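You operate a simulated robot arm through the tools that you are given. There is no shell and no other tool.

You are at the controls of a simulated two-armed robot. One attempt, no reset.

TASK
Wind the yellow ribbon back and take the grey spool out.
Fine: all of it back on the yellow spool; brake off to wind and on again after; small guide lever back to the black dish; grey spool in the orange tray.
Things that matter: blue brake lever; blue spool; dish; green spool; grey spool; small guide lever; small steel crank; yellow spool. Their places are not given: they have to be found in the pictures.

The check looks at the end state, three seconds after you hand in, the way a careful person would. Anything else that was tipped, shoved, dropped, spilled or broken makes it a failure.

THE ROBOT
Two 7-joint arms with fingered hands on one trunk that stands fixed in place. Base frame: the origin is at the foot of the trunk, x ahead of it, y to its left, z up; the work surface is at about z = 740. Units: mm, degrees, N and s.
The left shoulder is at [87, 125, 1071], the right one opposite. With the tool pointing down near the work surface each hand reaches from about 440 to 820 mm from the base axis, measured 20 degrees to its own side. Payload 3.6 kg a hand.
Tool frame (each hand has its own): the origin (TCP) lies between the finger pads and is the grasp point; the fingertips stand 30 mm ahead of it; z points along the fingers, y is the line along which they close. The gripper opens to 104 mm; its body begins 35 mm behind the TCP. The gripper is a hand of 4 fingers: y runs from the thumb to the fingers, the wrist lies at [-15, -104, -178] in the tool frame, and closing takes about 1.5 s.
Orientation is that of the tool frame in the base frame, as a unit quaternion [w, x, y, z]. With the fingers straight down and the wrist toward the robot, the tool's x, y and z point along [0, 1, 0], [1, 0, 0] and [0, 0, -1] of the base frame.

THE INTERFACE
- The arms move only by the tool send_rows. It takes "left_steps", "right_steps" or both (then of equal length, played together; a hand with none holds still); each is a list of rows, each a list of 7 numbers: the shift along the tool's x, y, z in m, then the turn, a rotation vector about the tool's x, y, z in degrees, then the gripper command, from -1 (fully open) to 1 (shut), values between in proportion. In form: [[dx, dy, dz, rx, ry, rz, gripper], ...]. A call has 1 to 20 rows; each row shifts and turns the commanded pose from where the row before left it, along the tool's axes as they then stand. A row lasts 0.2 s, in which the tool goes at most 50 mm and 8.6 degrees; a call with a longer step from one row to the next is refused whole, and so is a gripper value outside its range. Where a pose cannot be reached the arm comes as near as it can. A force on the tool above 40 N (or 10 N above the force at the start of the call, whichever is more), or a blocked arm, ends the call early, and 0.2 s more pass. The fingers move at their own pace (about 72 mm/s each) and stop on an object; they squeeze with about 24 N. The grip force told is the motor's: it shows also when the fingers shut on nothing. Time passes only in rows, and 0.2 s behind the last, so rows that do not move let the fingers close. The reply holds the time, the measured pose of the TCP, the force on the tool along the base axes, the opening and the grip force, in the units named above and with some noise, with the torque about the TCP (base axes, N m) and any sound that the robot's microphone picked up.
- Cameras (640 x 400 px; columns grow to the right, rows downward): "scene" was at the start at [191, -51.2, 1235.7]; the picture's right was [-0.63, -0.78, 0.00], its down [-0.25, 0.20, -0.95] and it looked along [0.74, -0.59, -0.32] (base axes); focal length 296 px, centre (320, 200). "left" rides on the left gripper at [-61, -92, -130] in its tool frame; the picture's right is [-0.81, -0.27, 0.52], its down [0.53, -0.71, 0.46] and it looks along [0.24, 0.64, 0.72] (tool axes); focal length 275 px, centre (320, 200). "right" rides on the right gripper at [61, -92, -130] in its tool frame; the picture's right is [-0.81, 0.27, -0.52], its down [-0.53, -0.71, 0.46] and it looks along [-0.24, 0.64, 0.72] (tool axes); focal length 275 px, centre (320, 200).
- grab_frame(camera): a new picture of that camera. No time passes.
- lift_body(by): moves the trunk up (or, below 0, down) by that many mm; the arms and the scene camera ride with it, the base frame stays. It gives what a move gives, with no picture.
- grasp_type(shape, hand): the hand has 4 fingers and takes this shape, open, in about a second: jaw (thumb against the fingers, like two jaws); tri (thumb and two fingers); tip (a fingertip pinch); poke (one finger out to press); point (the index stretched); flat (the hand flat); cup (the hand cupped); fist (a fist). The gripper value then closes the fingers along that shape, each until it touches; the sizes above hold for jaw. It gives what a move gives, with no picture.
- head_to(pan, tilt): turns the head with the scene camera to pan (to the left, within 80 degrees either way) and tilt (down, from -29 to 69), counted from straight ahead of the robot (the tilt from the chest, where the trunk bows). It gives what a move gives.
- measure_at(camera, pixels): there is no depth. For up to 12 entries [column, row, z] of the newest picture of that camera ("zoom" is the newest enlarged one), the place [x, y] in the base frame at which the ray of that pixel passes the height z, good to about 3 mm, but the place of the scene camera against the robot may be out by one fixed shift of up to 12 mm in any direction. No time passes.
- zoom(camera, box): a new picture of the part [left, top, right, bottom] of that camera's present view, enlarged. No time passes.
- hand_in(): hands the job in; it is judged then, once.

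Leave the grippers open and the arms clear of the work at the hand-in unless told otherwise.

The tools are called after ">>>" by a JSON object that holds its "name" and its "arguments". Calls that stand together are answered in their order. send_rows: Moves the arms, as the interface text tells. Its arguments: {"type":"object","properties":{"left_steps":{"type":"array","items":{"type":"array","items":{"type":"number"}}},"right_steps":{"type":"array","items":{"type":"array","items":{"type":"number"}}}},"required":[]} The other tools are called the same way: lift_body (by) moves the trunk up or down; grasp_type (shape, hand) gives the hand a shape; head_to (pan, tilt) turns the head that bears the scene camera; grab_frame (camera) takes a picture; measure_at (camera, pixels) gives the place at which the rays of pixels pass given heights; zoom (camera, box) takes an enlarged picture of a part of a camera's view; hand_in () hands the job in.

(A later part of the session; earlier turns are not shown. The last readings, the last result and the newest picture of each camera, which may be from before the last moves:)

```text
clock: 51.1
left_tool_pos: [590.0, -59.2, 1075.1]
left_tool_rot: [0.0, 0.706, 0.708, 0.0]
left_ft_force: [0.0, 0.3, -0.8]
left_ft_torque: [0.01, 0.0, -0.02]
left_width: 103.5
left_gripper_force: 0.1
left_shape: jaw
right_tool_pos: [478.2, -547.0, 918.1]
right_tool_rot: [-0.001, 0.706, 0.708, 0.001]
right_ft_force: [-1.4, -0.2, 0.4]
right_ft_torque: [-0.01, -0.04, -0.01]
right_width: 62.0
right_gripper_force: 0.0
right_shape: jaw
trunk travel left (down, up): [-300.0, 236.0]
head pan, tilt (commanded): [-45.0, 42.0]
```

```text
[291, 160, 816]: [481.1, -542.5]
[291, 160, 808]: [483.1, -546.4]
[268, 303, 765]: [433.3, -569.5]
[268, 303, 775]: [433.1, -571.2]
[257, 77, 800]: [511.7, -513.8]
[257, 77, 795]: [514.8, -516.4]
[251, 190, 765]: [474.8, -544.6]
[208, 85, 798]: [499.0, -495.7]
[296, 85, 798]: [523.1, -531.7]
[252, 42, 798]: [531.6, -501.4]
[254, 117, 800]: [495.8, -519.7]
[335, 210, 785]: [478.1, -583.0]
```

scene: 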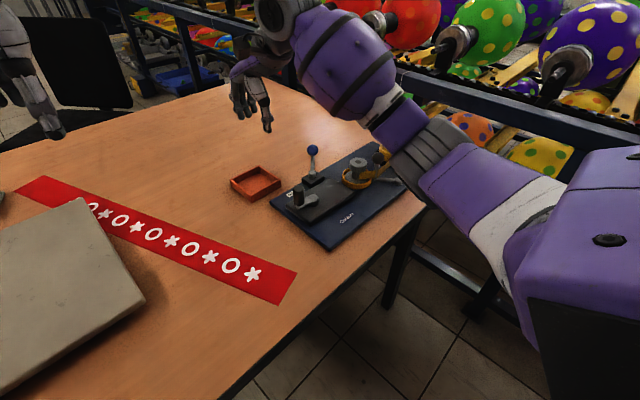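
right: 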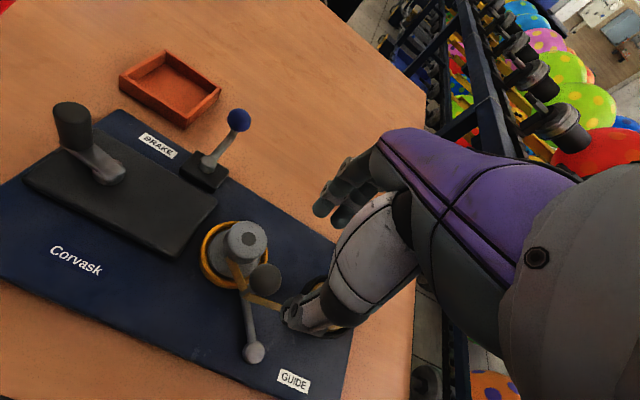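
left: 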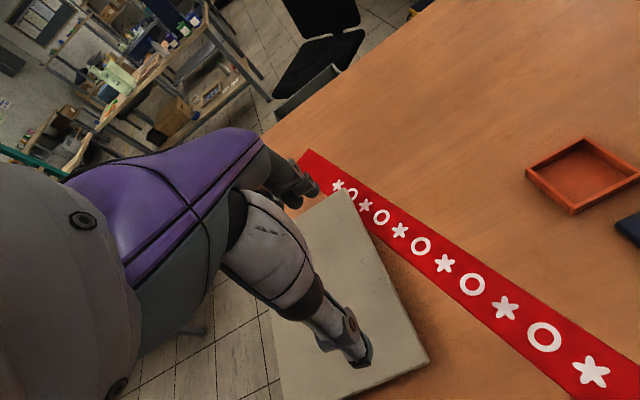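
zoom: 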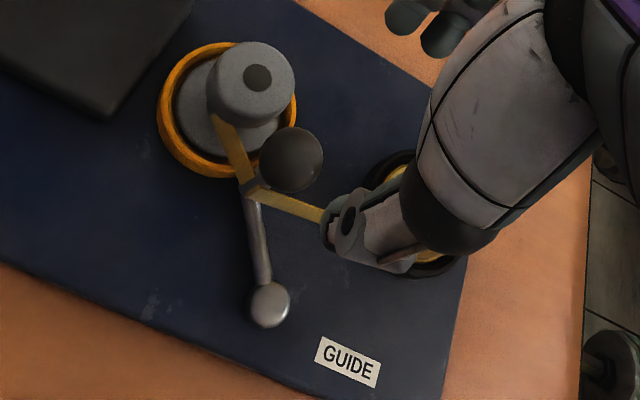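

Combining views: knob about (479,-544.5,812), pivot about (433,-571), grey top z≈798 at (514,-516), yellow top z≈805 at (510,-640). I'll narrow the fingers and descend to z≈834, so the tips at about 804 stay above the grey spool's top, then grip the knob.

>>> {"name": "send_rows", "arguments": {"right_steps": [[0.0025, 0.001, 0.03, 0, 0, 0, 0.1], [0, 0, 0.03, 0, 0, 0, 0.1], [0, 0, 0.016, 0, 0, 0, 0.1], [0, 0, 0.008, 0, 0, 0, 0.1], [0, 0, 0, 0, 0, 0, 0.1]]}}

>>> {"name": "zoom", "arguments": {"camera": "scene", "box": [300, 80, 450, 220]}}

>>> {"name": "zoom", "arguments": {"camera": "right", "box": [180, 180, 400, 400]}}

```text
clock: 52.4
left_tool_pos: [590.5, -59.5, 1075.6]
left_tool_rot: [0.0, 0.706, 0.708, 0.0]
left_ft_force: [-0.6, 0.4, -0.1]
left_ft_torque: [-0.02, 0.0, 0.02]
left_width: 103.3
left_gripper_force: 0.0
left_shape: jaw
right_tool_pos: [478.3, -543.8, 834.6]
right_tool_rot: [0.0, 0.707, 0.707, 0.001]
right_ft_force: [0.0, -0.9, 0.4]
right_ft_torque: [-0.03, -0.04, -0.02]
right_width: 47.3
right_gripper_force: 0.0
right_shape: jaw
trunk travel left (down, up): [-300.0, 236.0]
head pan, tilt (commanded): [-45.0, 42.0]
```

```text
2.86 times, centred on (375, 150) of scene
```

zoom: 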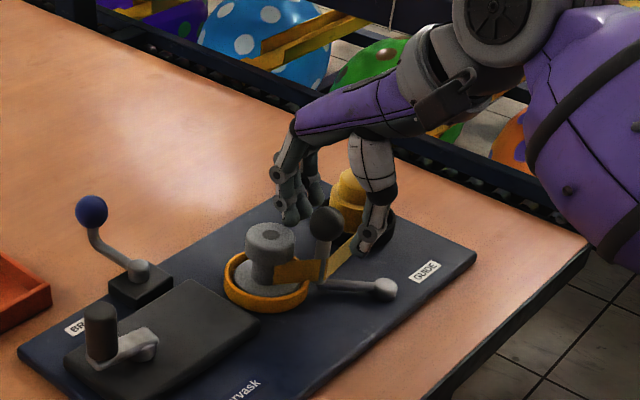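

```text
1.82 times, centred on (290, 290) of right
```

zoom: 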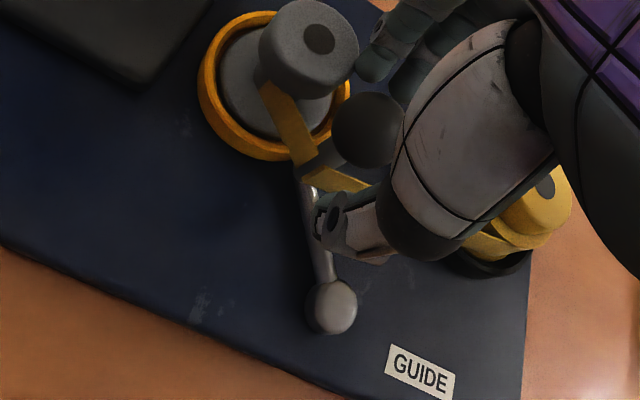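

The layout matches the earlier ball grip. I'll close on the knob.

>>> {"name": "send_rows", "arguments": {"right_steps": [[0, 0, 0, 0, 0, 0, 0.4], [0, 0, 0, 0, 0, 0, 0.7], [0, 0, 0, 0, 0, 0, 1], [0, 0, 0, 0, 0, 0, 1], [0, 0, 0, 0, 0, 0, 1]]}}

>>> {"name": "zoom", "arguments": {"camera": "right", "box": [180, 180, 400, 400]}}

>>> {"name": "zoom", "arguments": {"camera": "scene", "box": [330, 110, 430, 200]}}

```text
clock: 53.5
left_tool_pos: [590.5, -58.6, 1074.5]
left_tool_rot: [-0.001, 0.706, 0.708, 0.0]
left_ft_force: [-0.1, 0.8, 1.0]
left_ft_torque: [-0.03, -0.01, 0.01]
left_width: 103.6
left_gripper_force: 0.1
left_shape: jaw
right_tool_pos: [478.7, -543.9, 832.6]
right_tool_rot: [0.0, 0.707, 0.707, 0.0]
right_ft_force: [-2.7, -1.4, -0.7]
right_ft_torque: [-0.07, 0.04, 0.02]
right_width: 17.0
right_gripper_force: 24.2
right_shape: jaw
trunk travel left (down, up): [-300.0, 236.0]
head pan, tilt (commanded): [-45.0, 42.0]
```

```text
1.82 times, centred on (290, 290) of right
```

zoom: 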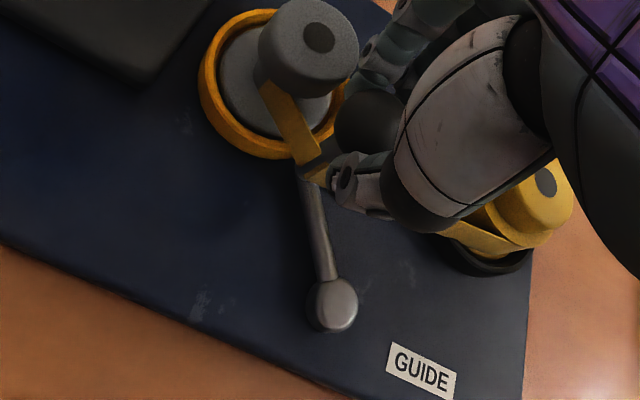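

```text
4.44 times, centred on (380, 155) of scene
```

zoom: 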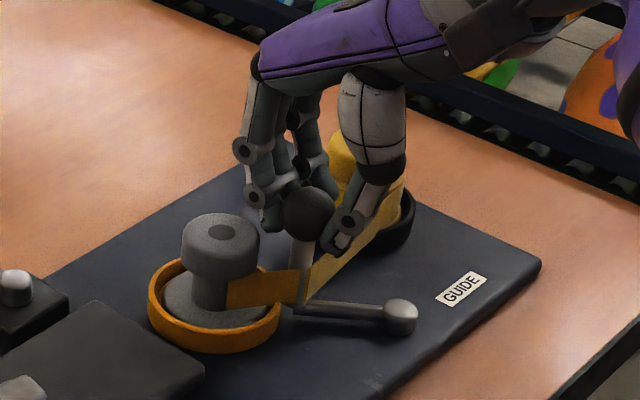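

The knob is held (width 17 mm). I'll swing it gently toward -y along an arc about the pivot (433,-571).

>>> {"name": "send_rows", "arguments": {"right_steps": [[-0.0046, 0.0022, 0, 0, 0, 0, 1], [-0.0043, 0.0018, 0, 0, 0, 0, 1], [-0.0044, 0.0014, 0, 0, 0, 0, 1]]}}

>>> {"name": "zoom", "arguments": {"camera": "right", "box": [180, 180, 400, 400]}}

>>> {"name": "zoom", "arguments": {"camera": "scene", "box": [330, 110, 430, 200]}}

```text
clock: 54.4
left_tool_pos: [590.8, -59.0, 1074.1]
left_tool_rot: [0.001, 0.706, 0.708, -0.001]
left_ft_force: [0.6, -1.0, 0.1]
left_ft_torque: [0.02, 0.0, 0.01]
left_width: 103.7
left_gripper_force: 0.1
left_shape: jaw
right_tool_pos: [485.0, -557.2, 834.2]
right_tool_rot: [-0.001, 0.706, 0.708, 0.0]
right_ft_force: [-1.7, 1.4, -0.4]
right_ft_torque: [-0.01, 0.04, -0.12]
right_width: 16.5
right_gripper_force: 24.0
right_shape: jaw
trunk travel left (down, up): [-300.0, 236.0]
head pan, tilt (commanded): [-45.0, 42.0]
```

```text
1.82 times, centred on (290, 290) of right
```

zoom: 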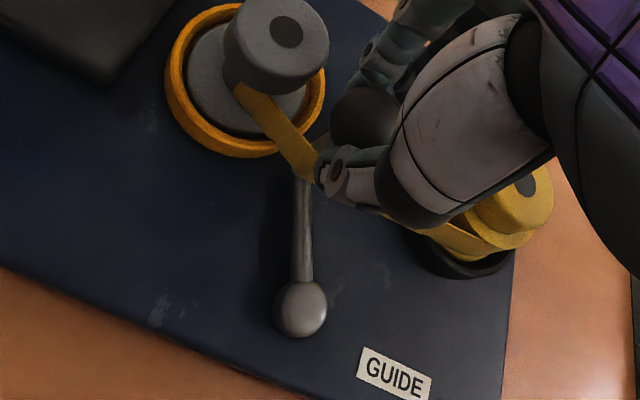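

```text
4.44 times, centred on (380, 155) of scene
```

zoom: 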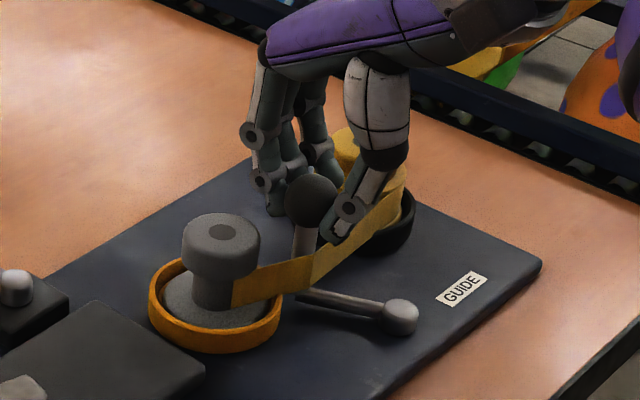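

Light force (about 2 N), and the lever and ribbon follow. I'll continue.

>>> {"name": "send_rows", "arguments": {"right_steps": [[-0.0045, 0.001, 0, 0, 0, 0, 1], [-0.0046, 0.0006, 0, 0, 0, 0, 1], [-0.0046, 0.0002, 0, 0, 0, 0, 1], [-0.0046, -0.0002, 0, 0, 0, 0, 1]]}}

>>> {"name": "zoom", "arguments": {"camera": "scene", "box": [330, 110, 430, 200]}}

```text
clock: 55.4
left_tool_pos: [592.2, -59.9, 1074.1]
left_tool_rot: [-0.001, 0.706, 0.708, 0.0]
left_ft_force: [0.5, -0.5, 0.2]
left_ft_torque: [-0.01, -0.02, 0.01]
left_width: 103.7
left_gripper_force: 0.0
left_shape: jaw
right_tool_pos: [486.0, -575.1, 833.9]
right_tool_rot: [-0.001, 0.706, 0.708, 0.0]
right_ft_force: [4.6, 4.1, 0.6]
right_ft_torque: [-0.04, -0.14, -0.22]
right_width: 15.4
right_gripper_force: 24.1
right_shape: jaw
trunk travel left (down, up): [-300.0, 236.0]
head pan, tilt (commanded): [-45.0, 42.0]
```

```text
4.44 times, centred on (380, 155) of scene
```

zoom: 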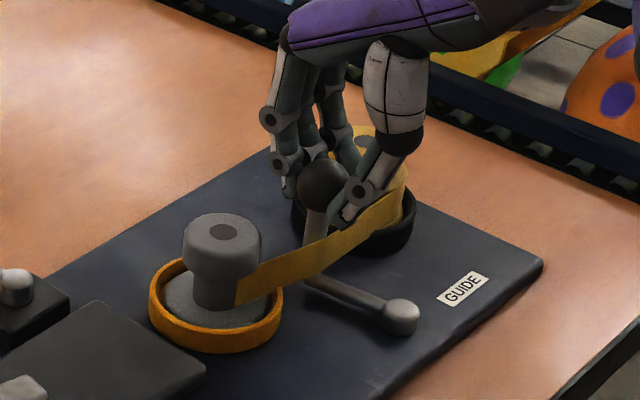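

Past the middle; the force is slightly outward in x (4.6 N), so I'll keep x a bit larger and continue.

>>> {"name": "send_rows", "arguments": {"right_steps": [[-0.0046, 0.0012, 0, 0, 0, 0, 1], [-0.0046, -0.0001, 0, 0, 0, 0, 1], [-0.0046, -0.0005, 0, 0, 0, 0, 1], [-0.0045, -0.0009, 0, 0, 0, 0, 1]]}}

>>> {"name": "zoom", "arguments": {"camera": "scene", "box": [330, 110, 430, 200]}}

>>> {"name": "zoom", "arguments": {"camera": "right", "box": [180, 180, 400, 400]}}

```text
clock: 56.4
left_tool_pos: [591.4, -59.2, 1073.6]
left_tool_rot: [0.0, 0.706, 0.708, 0.001]
left_ft_force: [0.4, 0.5, 0.1]
left_ft_torque: [-0.01, 0.03, -0.01]
left_width: 103.5
left_gripper_force: 0.1
left_shape: jaw
right_tool_pos: [486.3, -592.9, 833.6]
right_tool_rot: [-0.001, 0.706, 0.708, -0.001]
right_ft_force: [-1.5, 6.1, -0.7]
right_ft_torque: [-0.1, 0.02, -0.26]
right_width: 14.4
right_gripper_force: 23.5
right_shape: jaw
trunk travel left (down, up): [-300.0, 236.0]
head pan, tilt (commanded): [-45.0, 42.0]
```

```text
4.44 times, centred on (380, 155) of scene
```

zoom: 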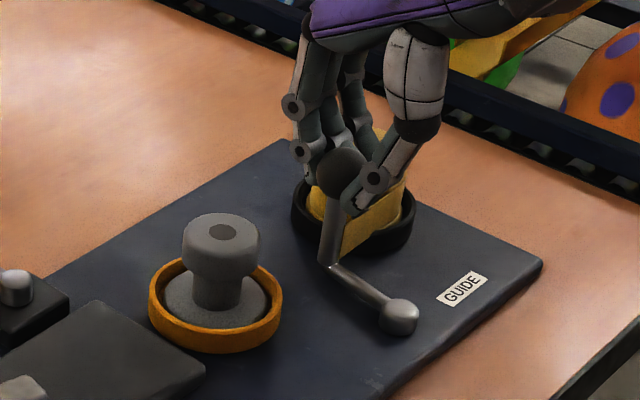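

```text
1.82 times, centred on (290, 290) of right
```

zoom: 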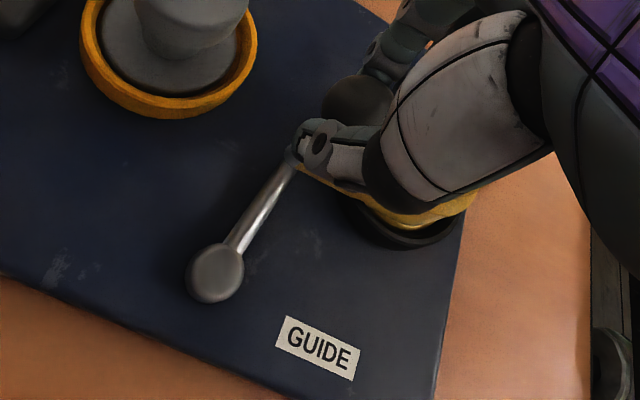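

The ribbon has come free of the grey spool and lies only between the post and the yellow spool. The lever needs a bit more to mirror its start. I'll continue to the stop.

>>> {"name": "send_rows", "arguments": {"right_steps": [[-0.0044, -0.0012, 0, 0, 0, 0, 1], [-0.0043, -0.0016, 0, 0, 0, 0, 1]]}}

>>> {"name": "zoom", "arguments": {"camera": "scene", "box": [330, 110, 430, 200]}}

>>> {"name": "zoom", "arguments": {"camera": "right", "box": [180, 180, 400, 400]}}

```text
clock: 57.0
left_tool_pos: [591.3, -59.5, 1074.1]
left_tool_rot: [0.0, 0.706, 0.708, -0.001]
left_ft_force: [0.2, 0.0, 1.1]
left_ft_torque: [0.02, 0.01, 0.01]
left_width: 103.8
left_gripper_force: 0.0
left_shape: jaw
right_tool_pos: [484.5, -602.6, 833.6]
right_tool_rot: [-0.002, 0.707, 0.707, 0.0]
right_ft_force: [0.0, 6.5, -0.2]
right_ft_torque: [-0.13, 0.0, -0.29]
right_width: 14.0
right_gripper_force: 23.8
right_shape: jaw
trunk travel left (down, up): [-300.0, 236.0]
head pan, tilt (commanded): [-45.0, 42.0]
```

```text
4.44 times, centred on (380, 155) of scene
```

zoom: 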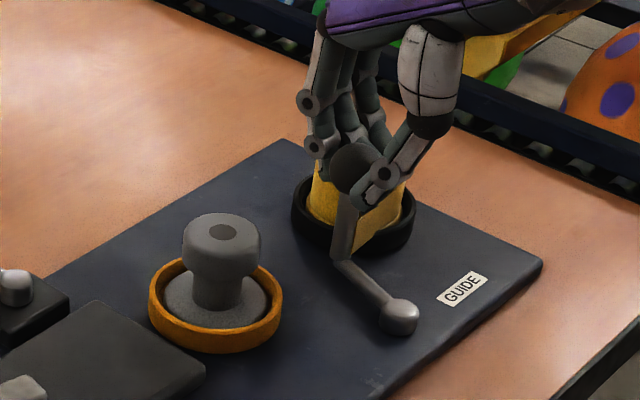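

```text
1.82 times, centred on (290, 290) of right
```

zoom: 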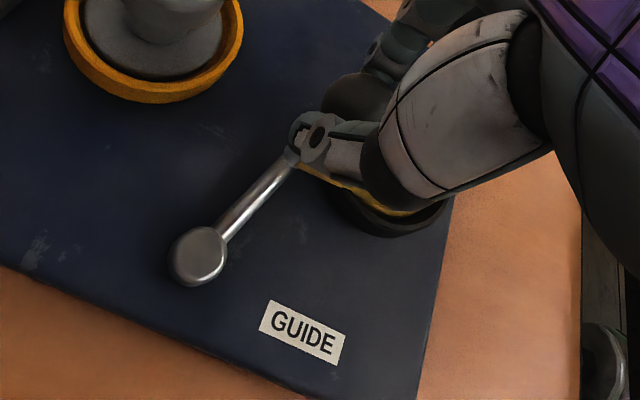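

Still about 6 N and moving. I'll continue with small steps until a stop is felt.

>>> {"name": "send_rows", "arguments": {"right_steps": [[-0.0042, -0.0019, 0, 0, 0, 0, 1], [-0.004, -0.002, 0, 0, 0, 0, 1]]}}

>>> {"name": "zoom", "arguments": {"camera": "scene", "box": [330, 110, 430, 200]}}

>>> {"name": "zoom", "arguments": {"camera": "right", "box": [180, 180, 400, 400]}}

```text
clock: 57.5
left_tool_pos: [591.6, -60.2, 1074.7]
left_tool_rot: [-0.001, 0.706, 0.708, 0.0]
left_ft_force: [0.0, -0.3, -0.5]
left_ft_torque: [0.02, -0.02, 0.01]
left_width: 103.7
left_gripper_force: 0.0
left_shape: jaw
right_tool_pos: [478.9, -611.6, 832.2]
right_tool_rot: [0.001, 0.707, 0.707, 0.0]
right_ft_force: [4.6, 5.0, 0.0]
right_ft_torque: [-0.19, 0.0, -0.35]
right_width: 13.7
right_gripper_force: 23.9
right_shape: jaw
trunk travel left (down, up): [-300.0, 236.0]
head pan, tilt (commanded): [-45.0, 42.0]
```

```text
4.44 times, centred on (380, 155) of scene
```

zoom: 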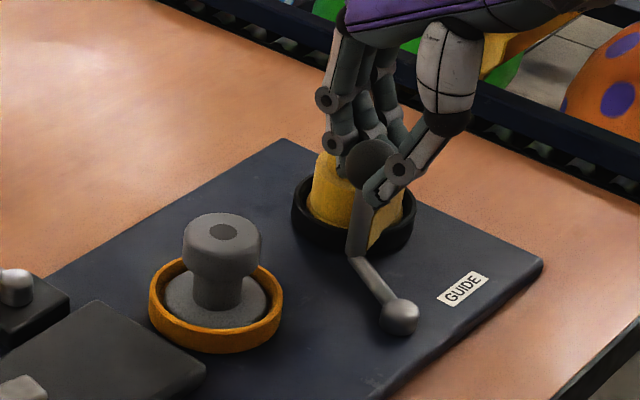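

```text
1.82 times, centred on (290, 290) of right
```

zoom: 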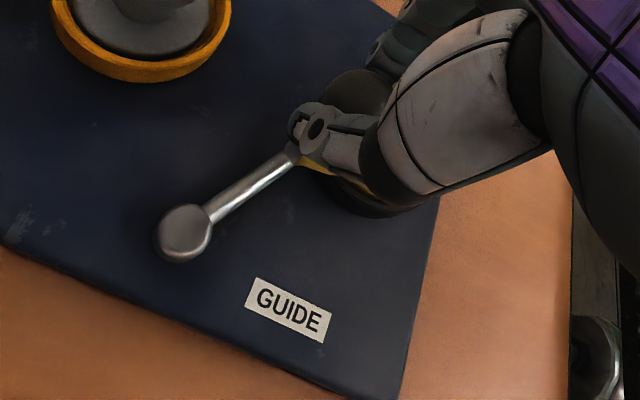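

The lever is now at about -36°, mirroring its start at +34–36° and pointing at the black dish. I'll nudge a bit more to see whether there's a stop.

>>> {"name": "send_rows", "arguments": {"right_steps": [[-0.0022, -0.0013, 0, 0, 0, 0, 1], [0, 0, 0, 0, 0, 0, 1]]}}

```text
clock: 58.1
left_tool_pos: [591.7, -60.0, 1074.7]
left_tool_rot: [0.0, 0.707, 0.708, -0.001]
left_ft_force: [-0.1, -0.3, -0.3]
left_ft_torque: [0.0, 0.0, -0.01]
left_width: 103.6
left_gripper_force: 0.0
left_shape: jaw
right_tool_pos: [477.2, -612.7, 832.9]
right_tool_rot: [-0.001, 0.706, 0.708, -0.001]
right_ft_force: [2.8, 5.3, -0.7]
right_ft_torque: [-0.22, -0.02, -0.37]
right_width: 13.2
right_gripper_force: 24.0
right_shape: jaw
trunk travel left (down, up): [-300.0, 236.0]
head pan, tilt (commanded): [-45.0, 42.0]
```

No hard stop, about 6 N. The ball seems to lag in the grip, so I'll measure the lever's true angle from the pictures.

>>> {"name": "zoom", "arguments": {"camera": "scene", "box": [350, 130, 430, 190]}}

>>> {"name": "measure_at", "arguments": {"camera": "zoom", "pixels": [[320, 200, 770]]}}

```text
6.67 times, centred on (390, 160) of scene
```

zoom: 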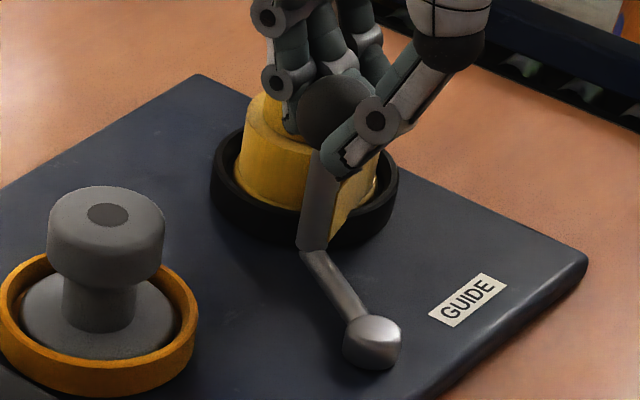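

```text
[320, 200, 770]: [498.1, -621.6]
```

The foot is at (312,248), the stud at (372,332) and the knob at (335,108). I'll measure, along with the spool references.

>>> {"name": "measure_at", "arguments": {"camera": "zoom", "pixels": [[312, 248, 765], [372, 335, 765], [335, 108, 812], [107, 214, 799], [300, 245, 750], [305, 190, 760]]}}

```text
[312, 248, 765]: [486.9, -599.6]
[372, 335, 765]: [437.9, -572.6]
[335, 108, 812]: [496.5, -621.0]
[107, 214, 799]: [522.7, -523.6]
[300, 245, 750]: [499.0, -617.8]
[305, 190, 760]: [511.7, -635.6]
```

Corrected, the lever is at about -36°, and it started at about +34°. I'll push a few degrees further to see if a stop appears.

>>> {"name": "send_rows", "arguments": {"right_steps": [[-0.0024, -0.0019, 0, 0, 0, 0, 1], [-0.0024, -0.0019, 0, 0, 0, 0, 1], [0, 0, 0, 0, 0, 0, 1]]}}

>>> {"name": "zoom", "arguments": {"camera": "scene", "box": [350, 130, 430, 190]}}

```text
clock: 59.0
left_tool_pos: [591.5, -59.6, 1072.9]
left_tool_rot: [-0.001, 0.707, 0.707, 0.0]
left_ft_force: [0.4, 0.5, 0.1]
left_ft_torque: [0.04, 0.0, -0.02]
left_width: 103.7
left_gripper_force: 0.0
left_shape: jaw
right_tool_pos: [474.8, -618.1, 832.9]
right_tool_rot: [-0.002, 0.707, 0.708, -0.001]
right_ft_force: [3.2, 6.1, 0.0]
right_ft_torque: [-0.23, -0.01, -0.37]
right_width: 13.1
right_gripper_force: 24.4
right_shape: jaw
trunk travel left (down, up): [-300.0, 236.0]
head pan, tilt (commanded): [-45.0, 42.0]
```

```text
6.67 times, centred on (390, 160) of scene
```

zoom: 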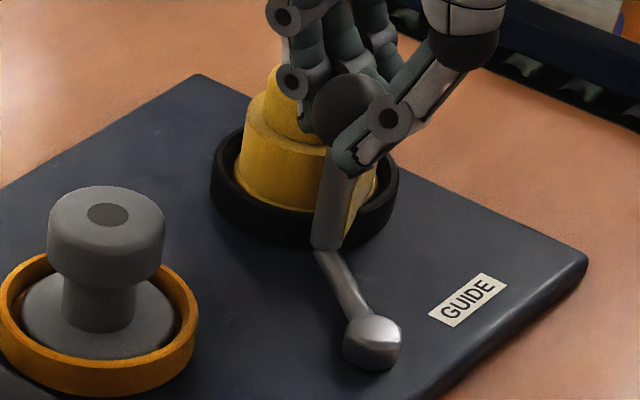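

It's still moving, with no stop. I'll measure the arm's angle with the right camera for comparison with the start (31° by that camera).

>>> {"name": "zoom", "arguments": {"camera": "right", "box": [180, 180, 400, 400]}}

```text
1.82 times, centred on (290, 290) of right
```

zoom: 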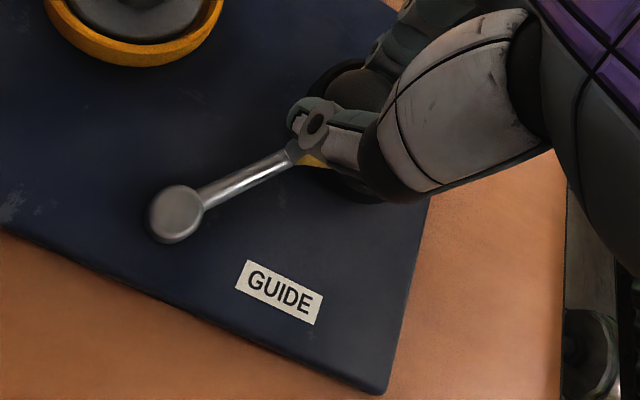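

>>> {"name": "measure_at", "arguments": {"camera": "zoom", "pixels": [[176, 212, 765], [205, 197, 762], [290, 155, 762], [385, 388, 745], [425, 200, 745], [2, 232, 745], [280, 292, 748], [140, 60, 750]]}}

```text
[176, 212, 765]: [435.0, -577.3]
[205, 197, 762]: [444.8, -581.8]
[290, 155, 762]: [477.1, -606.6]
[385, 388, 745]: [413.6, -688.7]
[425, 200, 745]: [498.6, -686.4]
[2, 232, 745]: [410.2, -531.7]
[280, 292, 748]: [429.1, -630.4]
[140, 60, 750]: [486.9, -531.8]
```

The arm is at about -36° now, mirroring the start at about +36°. The black dish's centre lies at about -40° from the pivot. I'll push 3 mm more and see.

>>> {"name": "send_rows", "arguments": {"right_steps": [[-0.0024, -0.002, 0, 0, 0, 0, 1], [0, 0, 0, 0, 0, 0, 1]]}}

>>> {"name": "zoom", "arguments": {"camera": "right", "box": [180, 180, 400, 400]}}

>>> {"name": "zoom", "arguments": {"camera": "scene", "box": [350, 130, 430, 190]}}

```text
clock: 59.5
left_tool_pos: [592.7, -59.7, 1075.3]
left_tool_rot: [-0.001, 0.707, 0.707, -0.001]
left_ft_force: [-0.2, 0.1, 0.5]
left_ft_torque: [0.02, 0.0, -0.02]
left_width: 103.6
left_gripper_force: 0.0
left_shape: jaw
right_tool_pos: [474.8, -620.1, 832.1]
right_tool_rot: [-0.001, 0.707, 0.708, 0.0]
right_ft_force: [2.1, 11.4, 1.0]
right_ft_torque: [-0.17, 0.01, -0.36]
right_width: 13.0
right_gripper_force: 24.0
right_shape: jaw
trunk travel left (down, up): [-300.0, 236.0]
head pan, tilt (commanded): [-45.0, 42.0]
```

```text
1.82 times, centred on (290, 290) of right
```

zoom: 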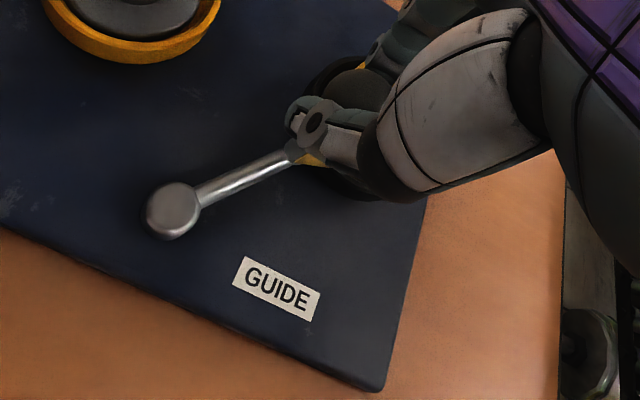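

```text
6.67 times, centred on (390, 160) of scene
```

zoom: 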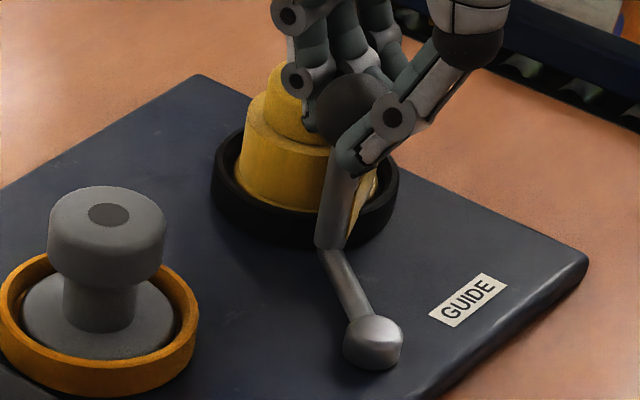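

The force jumped to 11.4 N with little motion, which looks like the stop. One more 1.5 mm nudge to confirm.

>>> {"name": "send_rows", "arguments": {"right_steps": [[-0.0014, -0.001, 0, 0, 0, 0, 1], [0, 0, 0, 0, 0, 0, 1]]}}

```text
clock: 60.1
left_tool_pos: [591.5, -58.4, 1074.3]
left_tool_rot: [-0.001, 0.706, 0.708, -0.001]
left_ft_force: [-1.2, -0.1, 0.7]
left_ft_torque: [0.02, 0.01, 0.0]
left_width: 103.6
left_gripper_force: 0.0
left_shape: jaw
right_tool_pos: [473.9, -620.0, 832.4]
right_tool_rot: [-0.001, 0.707, 0.708, 0.0]
right_ft_force: [5.7, 15.7, -0.5]
right_ft_torque: [-0.14, -0.02, -0.27]
right_width: 13.0
right_gripper_force: 24.5
right_shape: jaw
trunk travel left (down, up): [-300.0, 236.0]
head pan, tilt (commanded): [-45.0, 42.0]
```

The stop is confirmed (17 N, no motion), so the lever is at the black dish. I'll ease the command back 1.5 mm, open only slightly to stay clear of the yellow spool's top, and lift straight up before opening fully.

>>> {"name": "send_rows", "arguments": {"right_steps": [[0.0012, 0.0008, 0, 0, 0, 0, 1], [0, 0, 0, 0, 0, 0, 0.7], [0, 0, 0, 0, 0, 0, 0.5], [0, 0, 0, 0, 0, 0, 0.4], [0, 0, -0.02, 0, 0, 0, 0.35], [0, 0, -0.03, 0, 0, 0, 0.2], [0, 0, -0.04, 0, 0, 0, -0.2]]}}

>>> {"name": "zoom", "arguments": {"camera": "scene", "box": [330, 110, 430, 200]}}

>>> {"name": "zoom", "arguments": {"camera": "right", "box": [180, 180, 400, 400]}}

```text
clock: 61.8
left_tool_pos: [589.8, -59.7, 1074.2]
left_tool_rot: [0.0, 0.707, 0.708, -0.001]
left_ft_force: [-0.6, 0.8, -0.2]
left_ft_torque: [-0.01, 0.04, 0.0]
left_width: 103.6
left_gripper_force: 0.0
left_shape: jaw
right_tool_pos: [470.0, -618.2, 924.2]
right_tool_rot: [-0.001, 0.707, 0.707, 0.0]
right_ft_force: [-0.4, 0.3, -0.2]
right_ft_torque: [0.0, 0.01, 0.01]
right_width: 61.9
right_gripper_force: 0.1
right_shape: jaw
trunk travel left (down, up): [-300.0, 236.0]
head pan, tilt (commanded): [-45.0, 42.0]
```

```text
4.44 times, centred on (380, 155) of scene
```

zoom: 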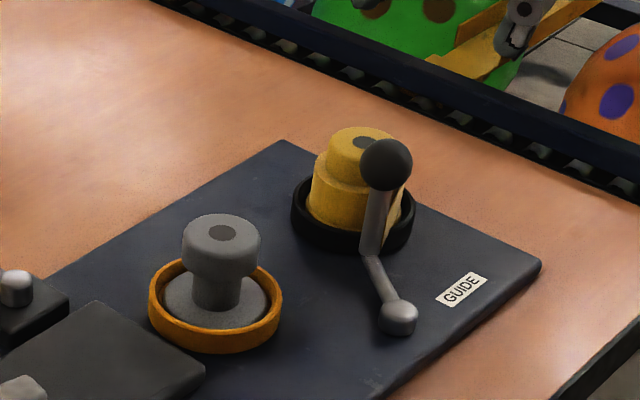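

```text
1.82 times, centred on (290, 290) of right
```

zoom: 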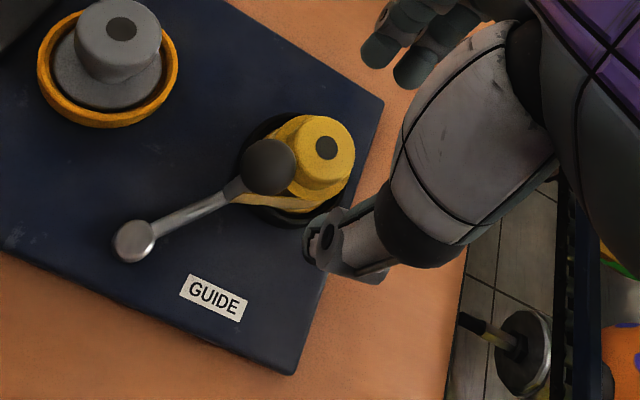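

Excellent: the lever stands at the black dish and the ribbon is entirely on the yellow side. Next is the grey spool. I'll measure it in this view, with its hole at zoom (121,28).

>>> {"name": "measure_at", "arguments": {"camera": "zoom", "pixels": [[121, 28, 799], [121, 28, 795], [268, 165, 812], [326, 148, 805], [134, 240, 765]]}}

>>> {"name": "send_rows", "arguments": {"right_steps": [[0.034, 0.0145, 0, 0, 0, 0, -0.2], [0.034, 0.0145, 0, 0, 0, 0, -0.2], [0.034, 0.0145, 0, 0, 0, 0, -0.2], [0, 0, 0, 0, 0, 0, -0.2]]}}

>>> {"name": "zoom", "arguments": {"camera": "right", "box": [180, 180, 400, 400]}}

```text
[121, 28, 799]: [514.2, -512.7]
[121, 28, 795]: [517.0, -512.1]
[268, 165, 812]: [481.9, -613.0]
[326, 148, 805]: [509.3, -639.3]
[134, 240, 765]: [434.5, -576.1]
```

```text
clock: 62.8
left_tool_pos: [589.4, -59.9, 1073.3]
left_tool_rot: [0.0, 0.707, 0.708, 0.0]
left_ft_force: [-0.6, 0.0, -0.5]
left_ft_torque: [-0.02, 0.02, 0.03]
left_width: 103.8
left_gripper_force: 0.1
left_shape: jaw
right_tool_pos: [515.9, -520.3, 926.0]
right_tool_rot: [0.002, 0.706, 0.708, 0.0]
right_ft_force: [-0.9, -0.5, 0.1]
right_ft_torque: [0.01, -0.01, -0.01]
right_width: 62.2
right_gripper_force: 0.0
right_shape: jaw
trunk travel left (down, up): [-300.0, 236.0]
head pan, tilt (commanded): [-45.0, 42.0]
```

```text
1.82 times, centred on (290, 290) of right
```

zoom: 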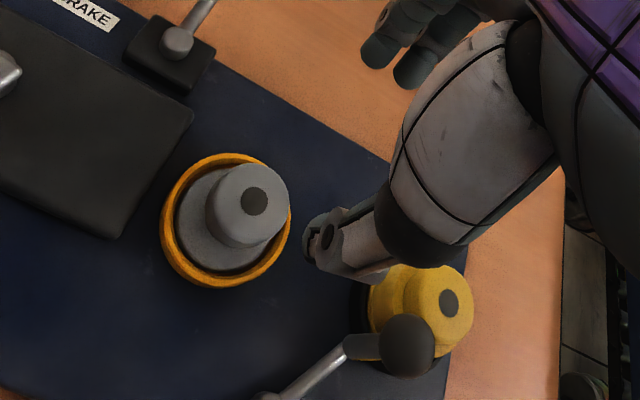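

The grey spool top's hole is at zoom (255,202), and the dish rim is centred near (226,220). I'll measure again from this vantage.

>>> {"name": "measure_at", "arguments": {"camera": "zoom", "pixels": [[255, 202, 799], [255, 202, 795], [247, 165, 799], [262, 240, 799], [206, 205, 799], [290, 198, 799], [226, 220, 762]]}}

```text
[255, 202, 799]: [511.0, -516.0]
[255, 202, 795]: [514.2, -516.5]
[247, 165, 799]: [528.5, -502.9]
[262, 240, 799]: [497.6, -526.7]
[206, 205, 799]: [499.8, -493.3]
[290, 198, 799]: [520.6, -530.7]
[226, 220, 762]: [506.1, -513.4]
```

The grey spool is at about (513,-515.5), top z≈798, cap diameter about 40 mm. I'll centre, descend to z≈806, and grip the cap.

>>> {"name": "send_rows", "arguments": {"right_steps": [[0.0045, -0.0028, 0.03, 0, 0, 0, -0.25], [0, 0, 0.03, 0, 0, 0, -0.25], [0, 0, 0.03, 0, 0, 0, -0.25], [0, 0, 0.02, 0, 0, 0, -0.25], [0, 0, 0.01, 0, 0, 0, -0.25], [0, 0, 0, 0, 0, 0, -0.25]]}}

>>> {"name": "zoom", "arguments": {"camera": "scene", "box": [310, 90, 420, 200]}}

>>> {"name": "zoom", "arguments": {"camera": "right", "box": [180, 180, 400, 400]}}

```text
clock: 64.2
left_tool_pos: [590.7, -58.4, 1074.0]
left_tool_rot: [0.0, 0.707, 0.707, 0.0]
left_ft_force: [-0.4, -0.8, -0.1]
left_ft_torque: [0.0, 0.03, -0.01]
left_width: 103.4
left_gripper_force: 0.1
left_shape: jaw
right_tool_pos: [513.7, -513.5, 805.6]
right_tool_rot: [0.0, 0.706, 0.708, 0.001]
right_ft_force: [0.0, 0.1, -0.6]
right_ft_torque: [0.0, 0.0, -0.01]
right_width: 64.9
right_gripper_force: 0.1
right_shape: jaw
trunk travel left (down, up): [-300.0, 236.0]
head pan, tilt (commanded): [-45.0, 42.0]
```

```text
3.64 times, centred on (365, 145) of scene
```

zoom: 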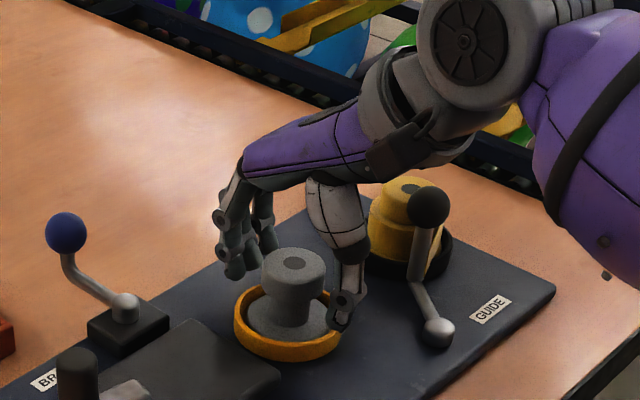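

```text
1.82 times, centred on (290, 290) of right
```

zoom: 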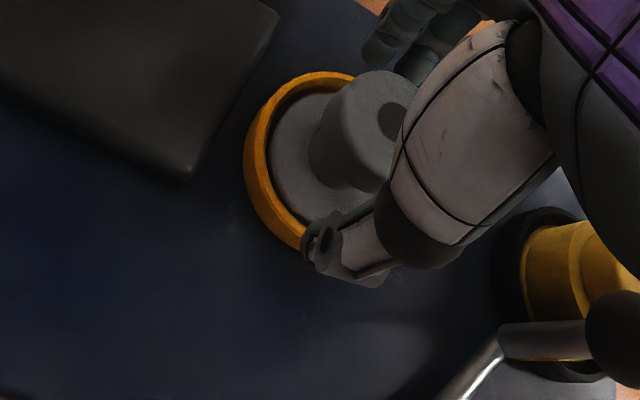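

The spool's cap sits between thumb and fingers with no contact. I'll close.

>>> {"name": "send_rows", "arguments": {"right_steps": [[-0.001, 0, 0, 0, 0, 0, 0.1], [0, 0, 0, 0, 0, 0, 0.4], [0, 0, 0, 0, 0, 0, 0.7], [0, 0, 0, 0, 0, 0, 1], [0, 0, 0, 0, 0, 0, 1], [0, 0, 0, 0, 0, 0, 1]]}}

>>> {"name": "zoom", "arguments": {"camera": "right", "box": [180, 180, 400, 400]}}

>>> {"name": "zoom", "arguments": {"camera": "scene", "box": [310, 90, 420, 200]}}

```text
clock: 65.5
left_tool_pos: [591.5, -59.0, 1074.5]
left_tool_rot: [0.0, 0.707, 0.708, 0.001]
left_ft_force: [0.1, -0.3, -0.6]
left_ft_torque: [0.02, 0.03, 0.01]
left_width: 103.4
left_gripper_force: 0.2
left_shape: jaw
right_tool_pos: [512.1, -514.2, 805.4]
right_tool_rot: [0.0, 0.706, 0.708, 0.001]
right_ft_force: [-1.7, -0.8, 0.0]
right_ft_torque: [-0.04, 0.12, 0.05]
right_width: 27.7
right_gripper_force: 24.2
right_shape: jaw
trunk travel left (down, up): [-300.0, 236.0]
head pan, tilt (commanded): [-45.0, 42.0]
```

```text
1.82 times, centred on (290, 290) of right
```

zoom: 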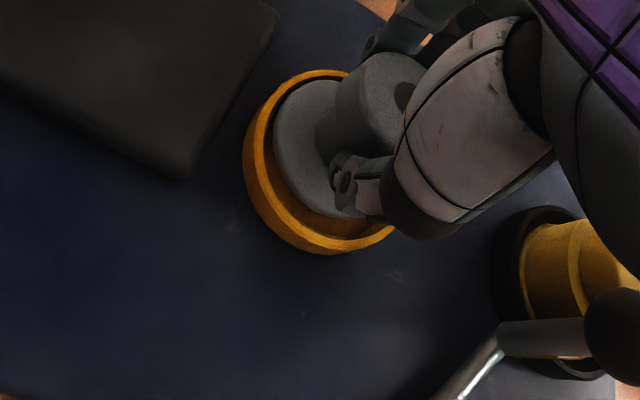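

```text
3.64 times, centred on (365, 145) of scene
```

zoom: 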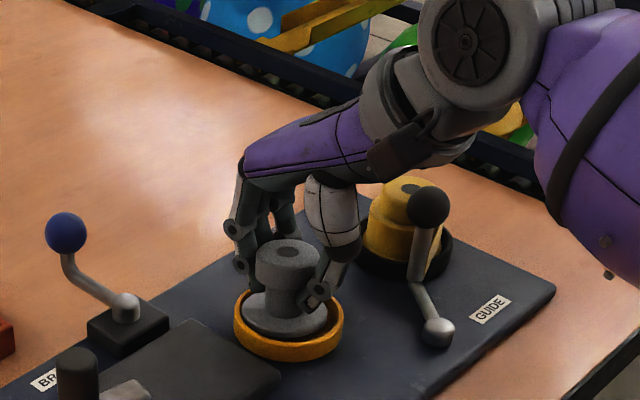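

The spool is gripped (width 28 mm). I'll lift slowly and watch the force.

>>> {"name": "send_rows", "arguments": {"right_steps": [[0, 0, -0.005, 0, 0, 0, 1], [0, 0, -0.008, 0, 0, 0, 1], [0, 0, -0.01, 0, 0, 0, 1]]}}

>>> {"name": "zoom", "arguments": {"camera": "scene", "box": [310, 90, 420, 200]}}

>>> {"name": "zoom", "arguments": {"camera": "right", "box": [180, 180, 400, 400]}}

```text
clock: 66.3
left_tool_pos: [589.9, -59.3, 1074.1]
left_tool_rot: [0.0, 0.707, 0.707, 0.001]
left_ft_force: [-0.8, 0.0, -0.3]
left_ft_torque: [0.02, 0.0, 0.0]
left_width: 103.3
left_gripper_force: 0.0
left_shape: jaw
right_tool_pos: [512.0, -515.6, 828.0]
right_tool_rot: [0.001, 0.706, 0.708, 0.001]
right_ft_force: [-0.1, -0.2, 0.6]
right_ft_torque: [0.0, 0.01, 0.01]
right_width: 27.5
right_gripper_force: 24.2
right_shape: jaw
trunk travel left (down, up): [-300.0, 236.0]
head pan, tilt (commanded): [-45.0, 42.0]
```

```text
3.64 times, centred on (365, 145) of scene
```

zoom: 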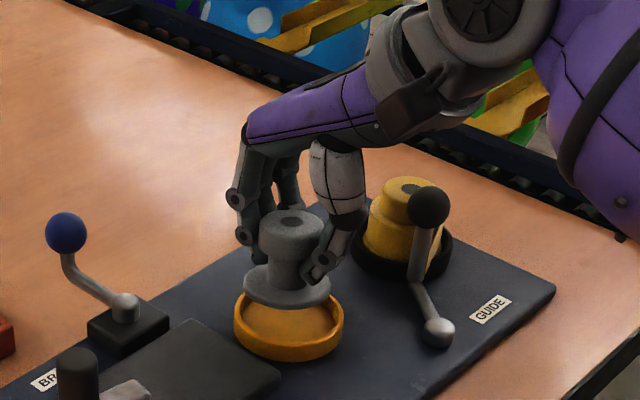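

```text
1.82 times, centred on (290, 290) of right
```

zoom: 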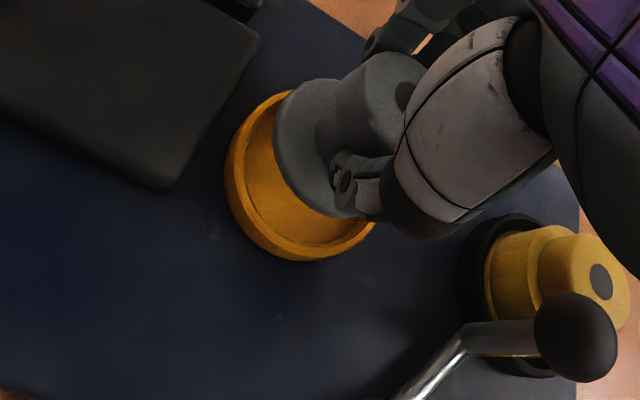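

The spool is out and free. I'll lift to z≈905, well above the brake ball, and carry it over the tray centre at (669,-341).

>>> {"name": "send_rows", "arguments": {"right_steps": [[0, 0, -0.025, 0, 0, 0, 1], [0, 0, -0.03, 0, 0, 0, 1], [0, 0, -0.022, 0, 0, 0, 1], [0.0218, 0.0196, 0, 0, 0, 0, 1], [0.0218, 0.0196, 0, 0, 0, 0, 1], [0.0218, 0.0196, 0, 0, 0, 0, 1], [0.0218, 0.0196, 0, 0, 0, 0, 1], [0.0218, 0.0196, 0, 0, 0, 0, 1], [0.0218, 0.0196, 0, 0, 0, 0, 1], [0.0218, 0.0196, 0, 0, 0, 0, 1], [0.0218, 0.0196, 0, 0, 0, 0, 1], [0, 0, 0, 0, 0, 0, 1]]}}

>>> {"name": "grab_frame", "arguments": {"camera": "right"}}

>>> {"name": "zoom", "arguments": {"camera": "right", "box": [140, 160, 400, 400]}}

>>> {"name": "zoom", "arguments": {"camera": "scene", "box": [200, 50, 420, 240]}}

```text
clock: 69.0
left_tool_pos: [589.6, -59.5, 1074.2]
left_tool_rot: [0.0, 0.707, 0.708, 0.0]
left_ft_force: [0.6, 0.0, -0.2]
left_ft_torque: [-0.01, 0.0, 0.0]
left_width: 103.6
left_gripper_force: 0.1
left_shape: jaw
right_tool_pos: [670.2, -340.6, 904.9]
right_tool_rot: [0.0, 0.707, 0.707, 0.0]
right_ft_force: [-0.9, -0.2, -0.9]
right_ft_torque: [0.02, -0.04, 0.02]
right_width: 27.6
right_gripper_force: 24.0
right_shape: jaw
trunk travel left (down, up): [-300.0, 236.0]
head pan, tilt (commanded): [-45.0, 42.0]
```

```text
taken
```

right: 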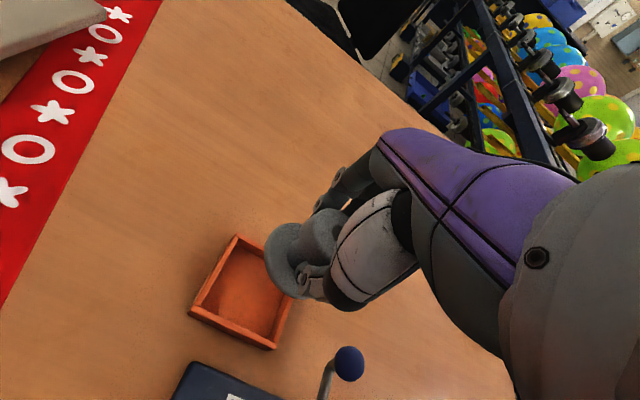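

```text
1.67 times, centred on (270, 280) of right
```

zoom: 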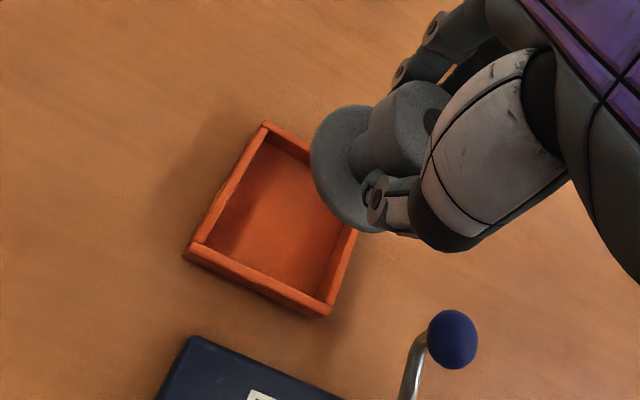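

```text
2.11 times, centred on (310, 145) of scene
```

zoom: 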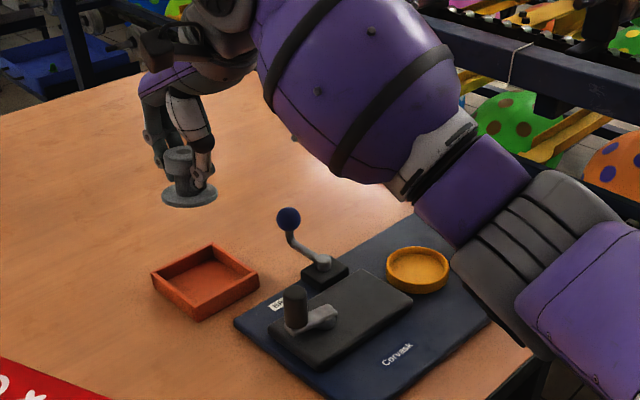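

The spool hangs over the tray. I'll measure the tray rim corners at (238,235), (190,312) and (275,348), and the spool flange's visible edge at (265,255).

>>> {"name": "measure_at", "arguments": {"camera": "right", "pixels": [[238, 236, 765], [190, 311, 765], [275, 347, 765], [265, 255, 857], [283, 224, 857], [305, 300, 857], [240, 300, 745]]}}

```text
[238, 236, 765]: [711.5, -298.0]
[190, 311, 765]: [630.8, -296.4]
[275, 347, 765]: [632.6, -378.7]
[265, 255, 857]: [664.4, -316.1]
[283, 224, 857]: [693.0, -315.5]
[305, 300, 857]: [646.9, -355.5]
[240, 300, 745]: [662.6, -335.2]
```

The tray is centred at about (675,-340), and comparing views puts its rim near z≈755–765. I'll shift 5 mm in x and lower the spool toward the tray floor.

>>> {"name": "send_rows", "arguments": {"right_steps": [[0, 0.005, 0.025, 0, 0, 0, 1], [0, 0, 0.03, 0, 0, 0, 1], [0, 0, 0.025, 0, 0, 0, 1], [0, 0, 0.012, 0, 0, 0, 1], [0, 0, 0, 0, 0, 0, 1]]}}

>>> {"name": "zoom", "arguments": {"camera": "scene", "box": [200, 110, 320, 220]}}

>>> {"name": "zoom", "arguments": {"camera": "right", "box": [180, 160, 400, 400]}}

```text
clock: 70.2
left_tool_pos: [590.7, -58.8, 1073.6]
left_tool_rot: [0.0, 0.706, 0.708, 0.0]
left_ft_force: [0.3, 0.8, -0.1]
left_ft_torque: [-0.02, 0.0, -0.02]
left_width: 103.4
left_gripper_force: 0.0
left_shape: jaw
right_tool_pos: [674.7, -341.0, 812.5]
right_tool_rot: [0.001, 0.707, 0.707, 0.001]
right_ft_force: [0.4, -0.1, 0.6]
right_ft_torque: [-0.01, -0.01, 0.03]
right_width: 27.3
right_gripper_force: 23.8
right_shape: jaw
trunk travel left (down, up): [-300.0, 236.0]
head pan, tilt (commanded): [-45.0, 42.0]
```

```text
3.64 times, centred on (260, 165) of scene
```

zoom: 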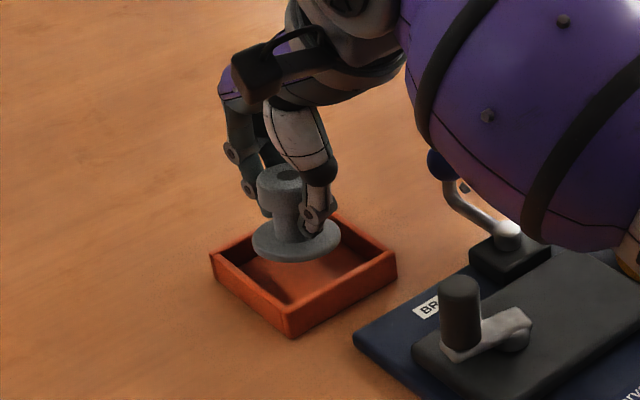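

```text
1.67 times, centred on (290, 280) of right
```

zoom: 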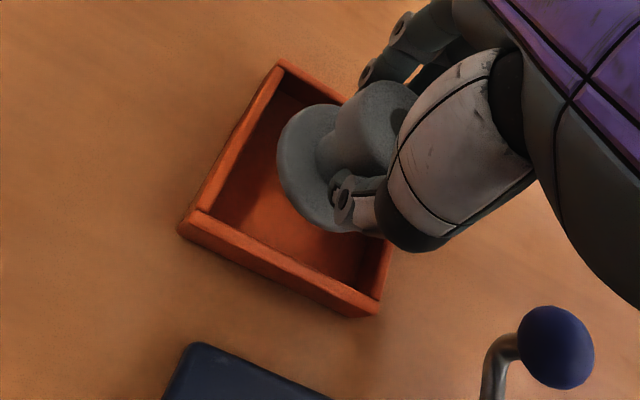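

The spool seems a bit toward the far side of the tray. I'll measure the flange edge and tray rim in this newest right zoom at about the same height.

>>> {"name": "measure_at", "arguments": {"camera": "zoom", "pixels": [[277, 160, 764], [307, 108, 764], [300, 213, 762], [335, 233, 760], [282, 63, 760], [183, 220, 760], [377, 303, 760], [282, 63, 768], [183, 220, 768], [377, 303, 768]]}}

```text
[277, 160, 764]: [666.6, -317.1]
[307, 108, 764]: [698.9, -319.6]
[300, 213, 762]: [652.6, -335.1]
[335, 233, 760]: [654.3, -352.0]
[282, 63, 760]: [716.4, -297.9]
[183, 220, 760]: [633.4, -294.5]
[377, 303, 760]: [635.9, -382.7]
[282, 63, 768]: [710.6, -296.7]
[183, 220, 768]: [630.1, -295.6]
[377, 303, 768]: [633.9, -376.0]
```

The flange centre is at about (681,-342.5), r≈29, and the tray is centred at about (672.5,-336.5) with its rim at z≈768. I'll shift the spool by (-8,+6) mm to centre it, then check.

>>> {"name": "send_rows", "arguments": {"right_steps": [[0.003, -0.004, -0.002, 0, 0, 0, 1], [0.003, -0.004, 0, 0, 0, 0, 1], [0, 0, 0, 0, 0, 0, 1]]}}

>>> {"name": "zoom", "arguments": {"camera": "scene", "box": [200, 110, 320, 220]}}

>>> {"name": "zoom", "arguments": {"camera": "right", "box": [180, 160, 400, 400]}}

```text
clock: 71.0
left_tool_pos: [591.3, -58.6, 1074.2]
left_tool_rot: [-0.001, 0.706, 0.708, 0.0]
left_ft_force: [-0.2, 0.9, -0.2]
left_ft_torque: [0.0, 0.03, -0.02]
left_width: 103.6
left_gripper_force: 0.0
left_shape: jaw
right_tool_pos: [667.0, -334.4, 817.5]
right_tool_rot: [0.0, 0.708, 0.707, 0.0]
right_ft_force: [0.1, -0.1, -0.3]
right_ft_torque: [0.01, 0.0, -0.05]
right_width: 27.5
right_gripper_force: 24.7
right_shape: jaw
trunk travel left (down, up): [-300.0, 236.0]
head pan, tilt (commanded): [-45.0, 42.0]
```

```text
3.64 times, centred on (260, 165) of scene
```

zoom: 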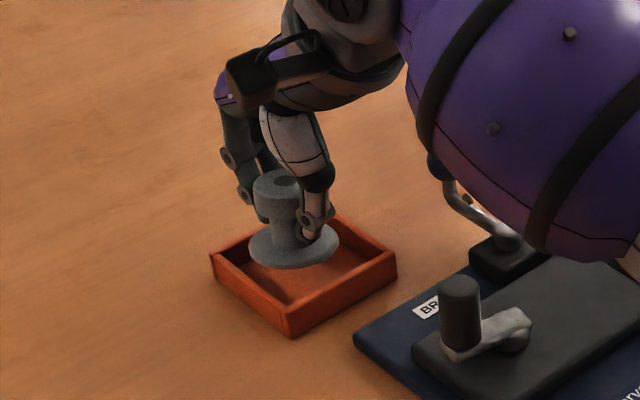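

```text
1.67 times, centred on (290, 280) of right
```

zoom: 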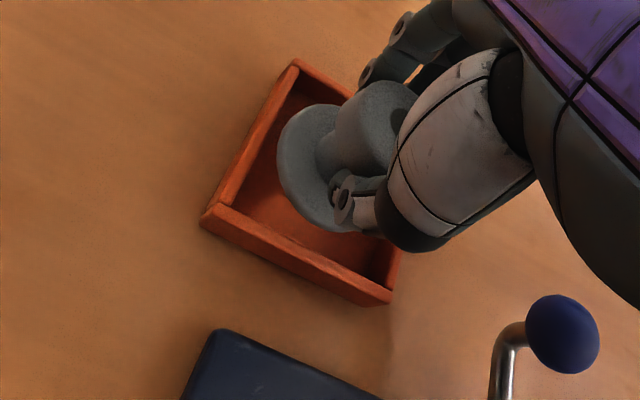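

I'll cross-check the centring with the scene camera, measuring the flange centre against the tray rim corners at matching heights.

>>> {"name": "zoom", "arguments": {"camera": "scene", "box": [225, 140, 305, 200]}}

```text
6.67 times, centred on (265, 170) of scene
```

zoom: 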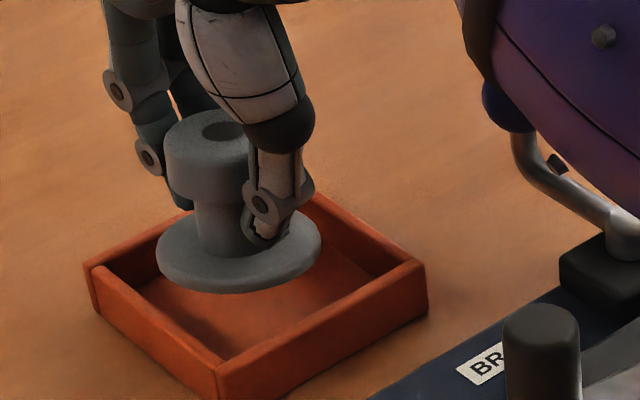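

>>> {"name": "measure_at", "arguments": {"camera": "zoom", "pixels": [[88, 268, 768], [220, 370, 768], [425, 265, 768], [312, 197, 768], [239, 248, 765], [239, 248, 772], [155, 252, 768], [322, 240, 768], [240, 291, 765], [220, 398, 742], [90, 302, 742], [427, 308, 742]]}}

```text
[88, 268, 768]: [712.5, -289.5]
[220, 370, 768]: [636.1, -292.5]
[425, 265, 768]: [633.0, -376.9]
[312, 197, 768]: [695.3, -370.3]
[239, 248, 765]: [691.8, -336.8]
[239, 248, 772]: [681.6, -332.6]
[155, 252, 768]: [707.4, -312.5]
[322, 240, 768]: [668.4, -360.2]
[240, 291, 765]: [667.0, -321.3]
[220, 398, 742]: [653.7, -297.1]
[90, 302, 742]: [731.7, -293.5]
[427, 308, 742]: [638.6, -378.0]
```

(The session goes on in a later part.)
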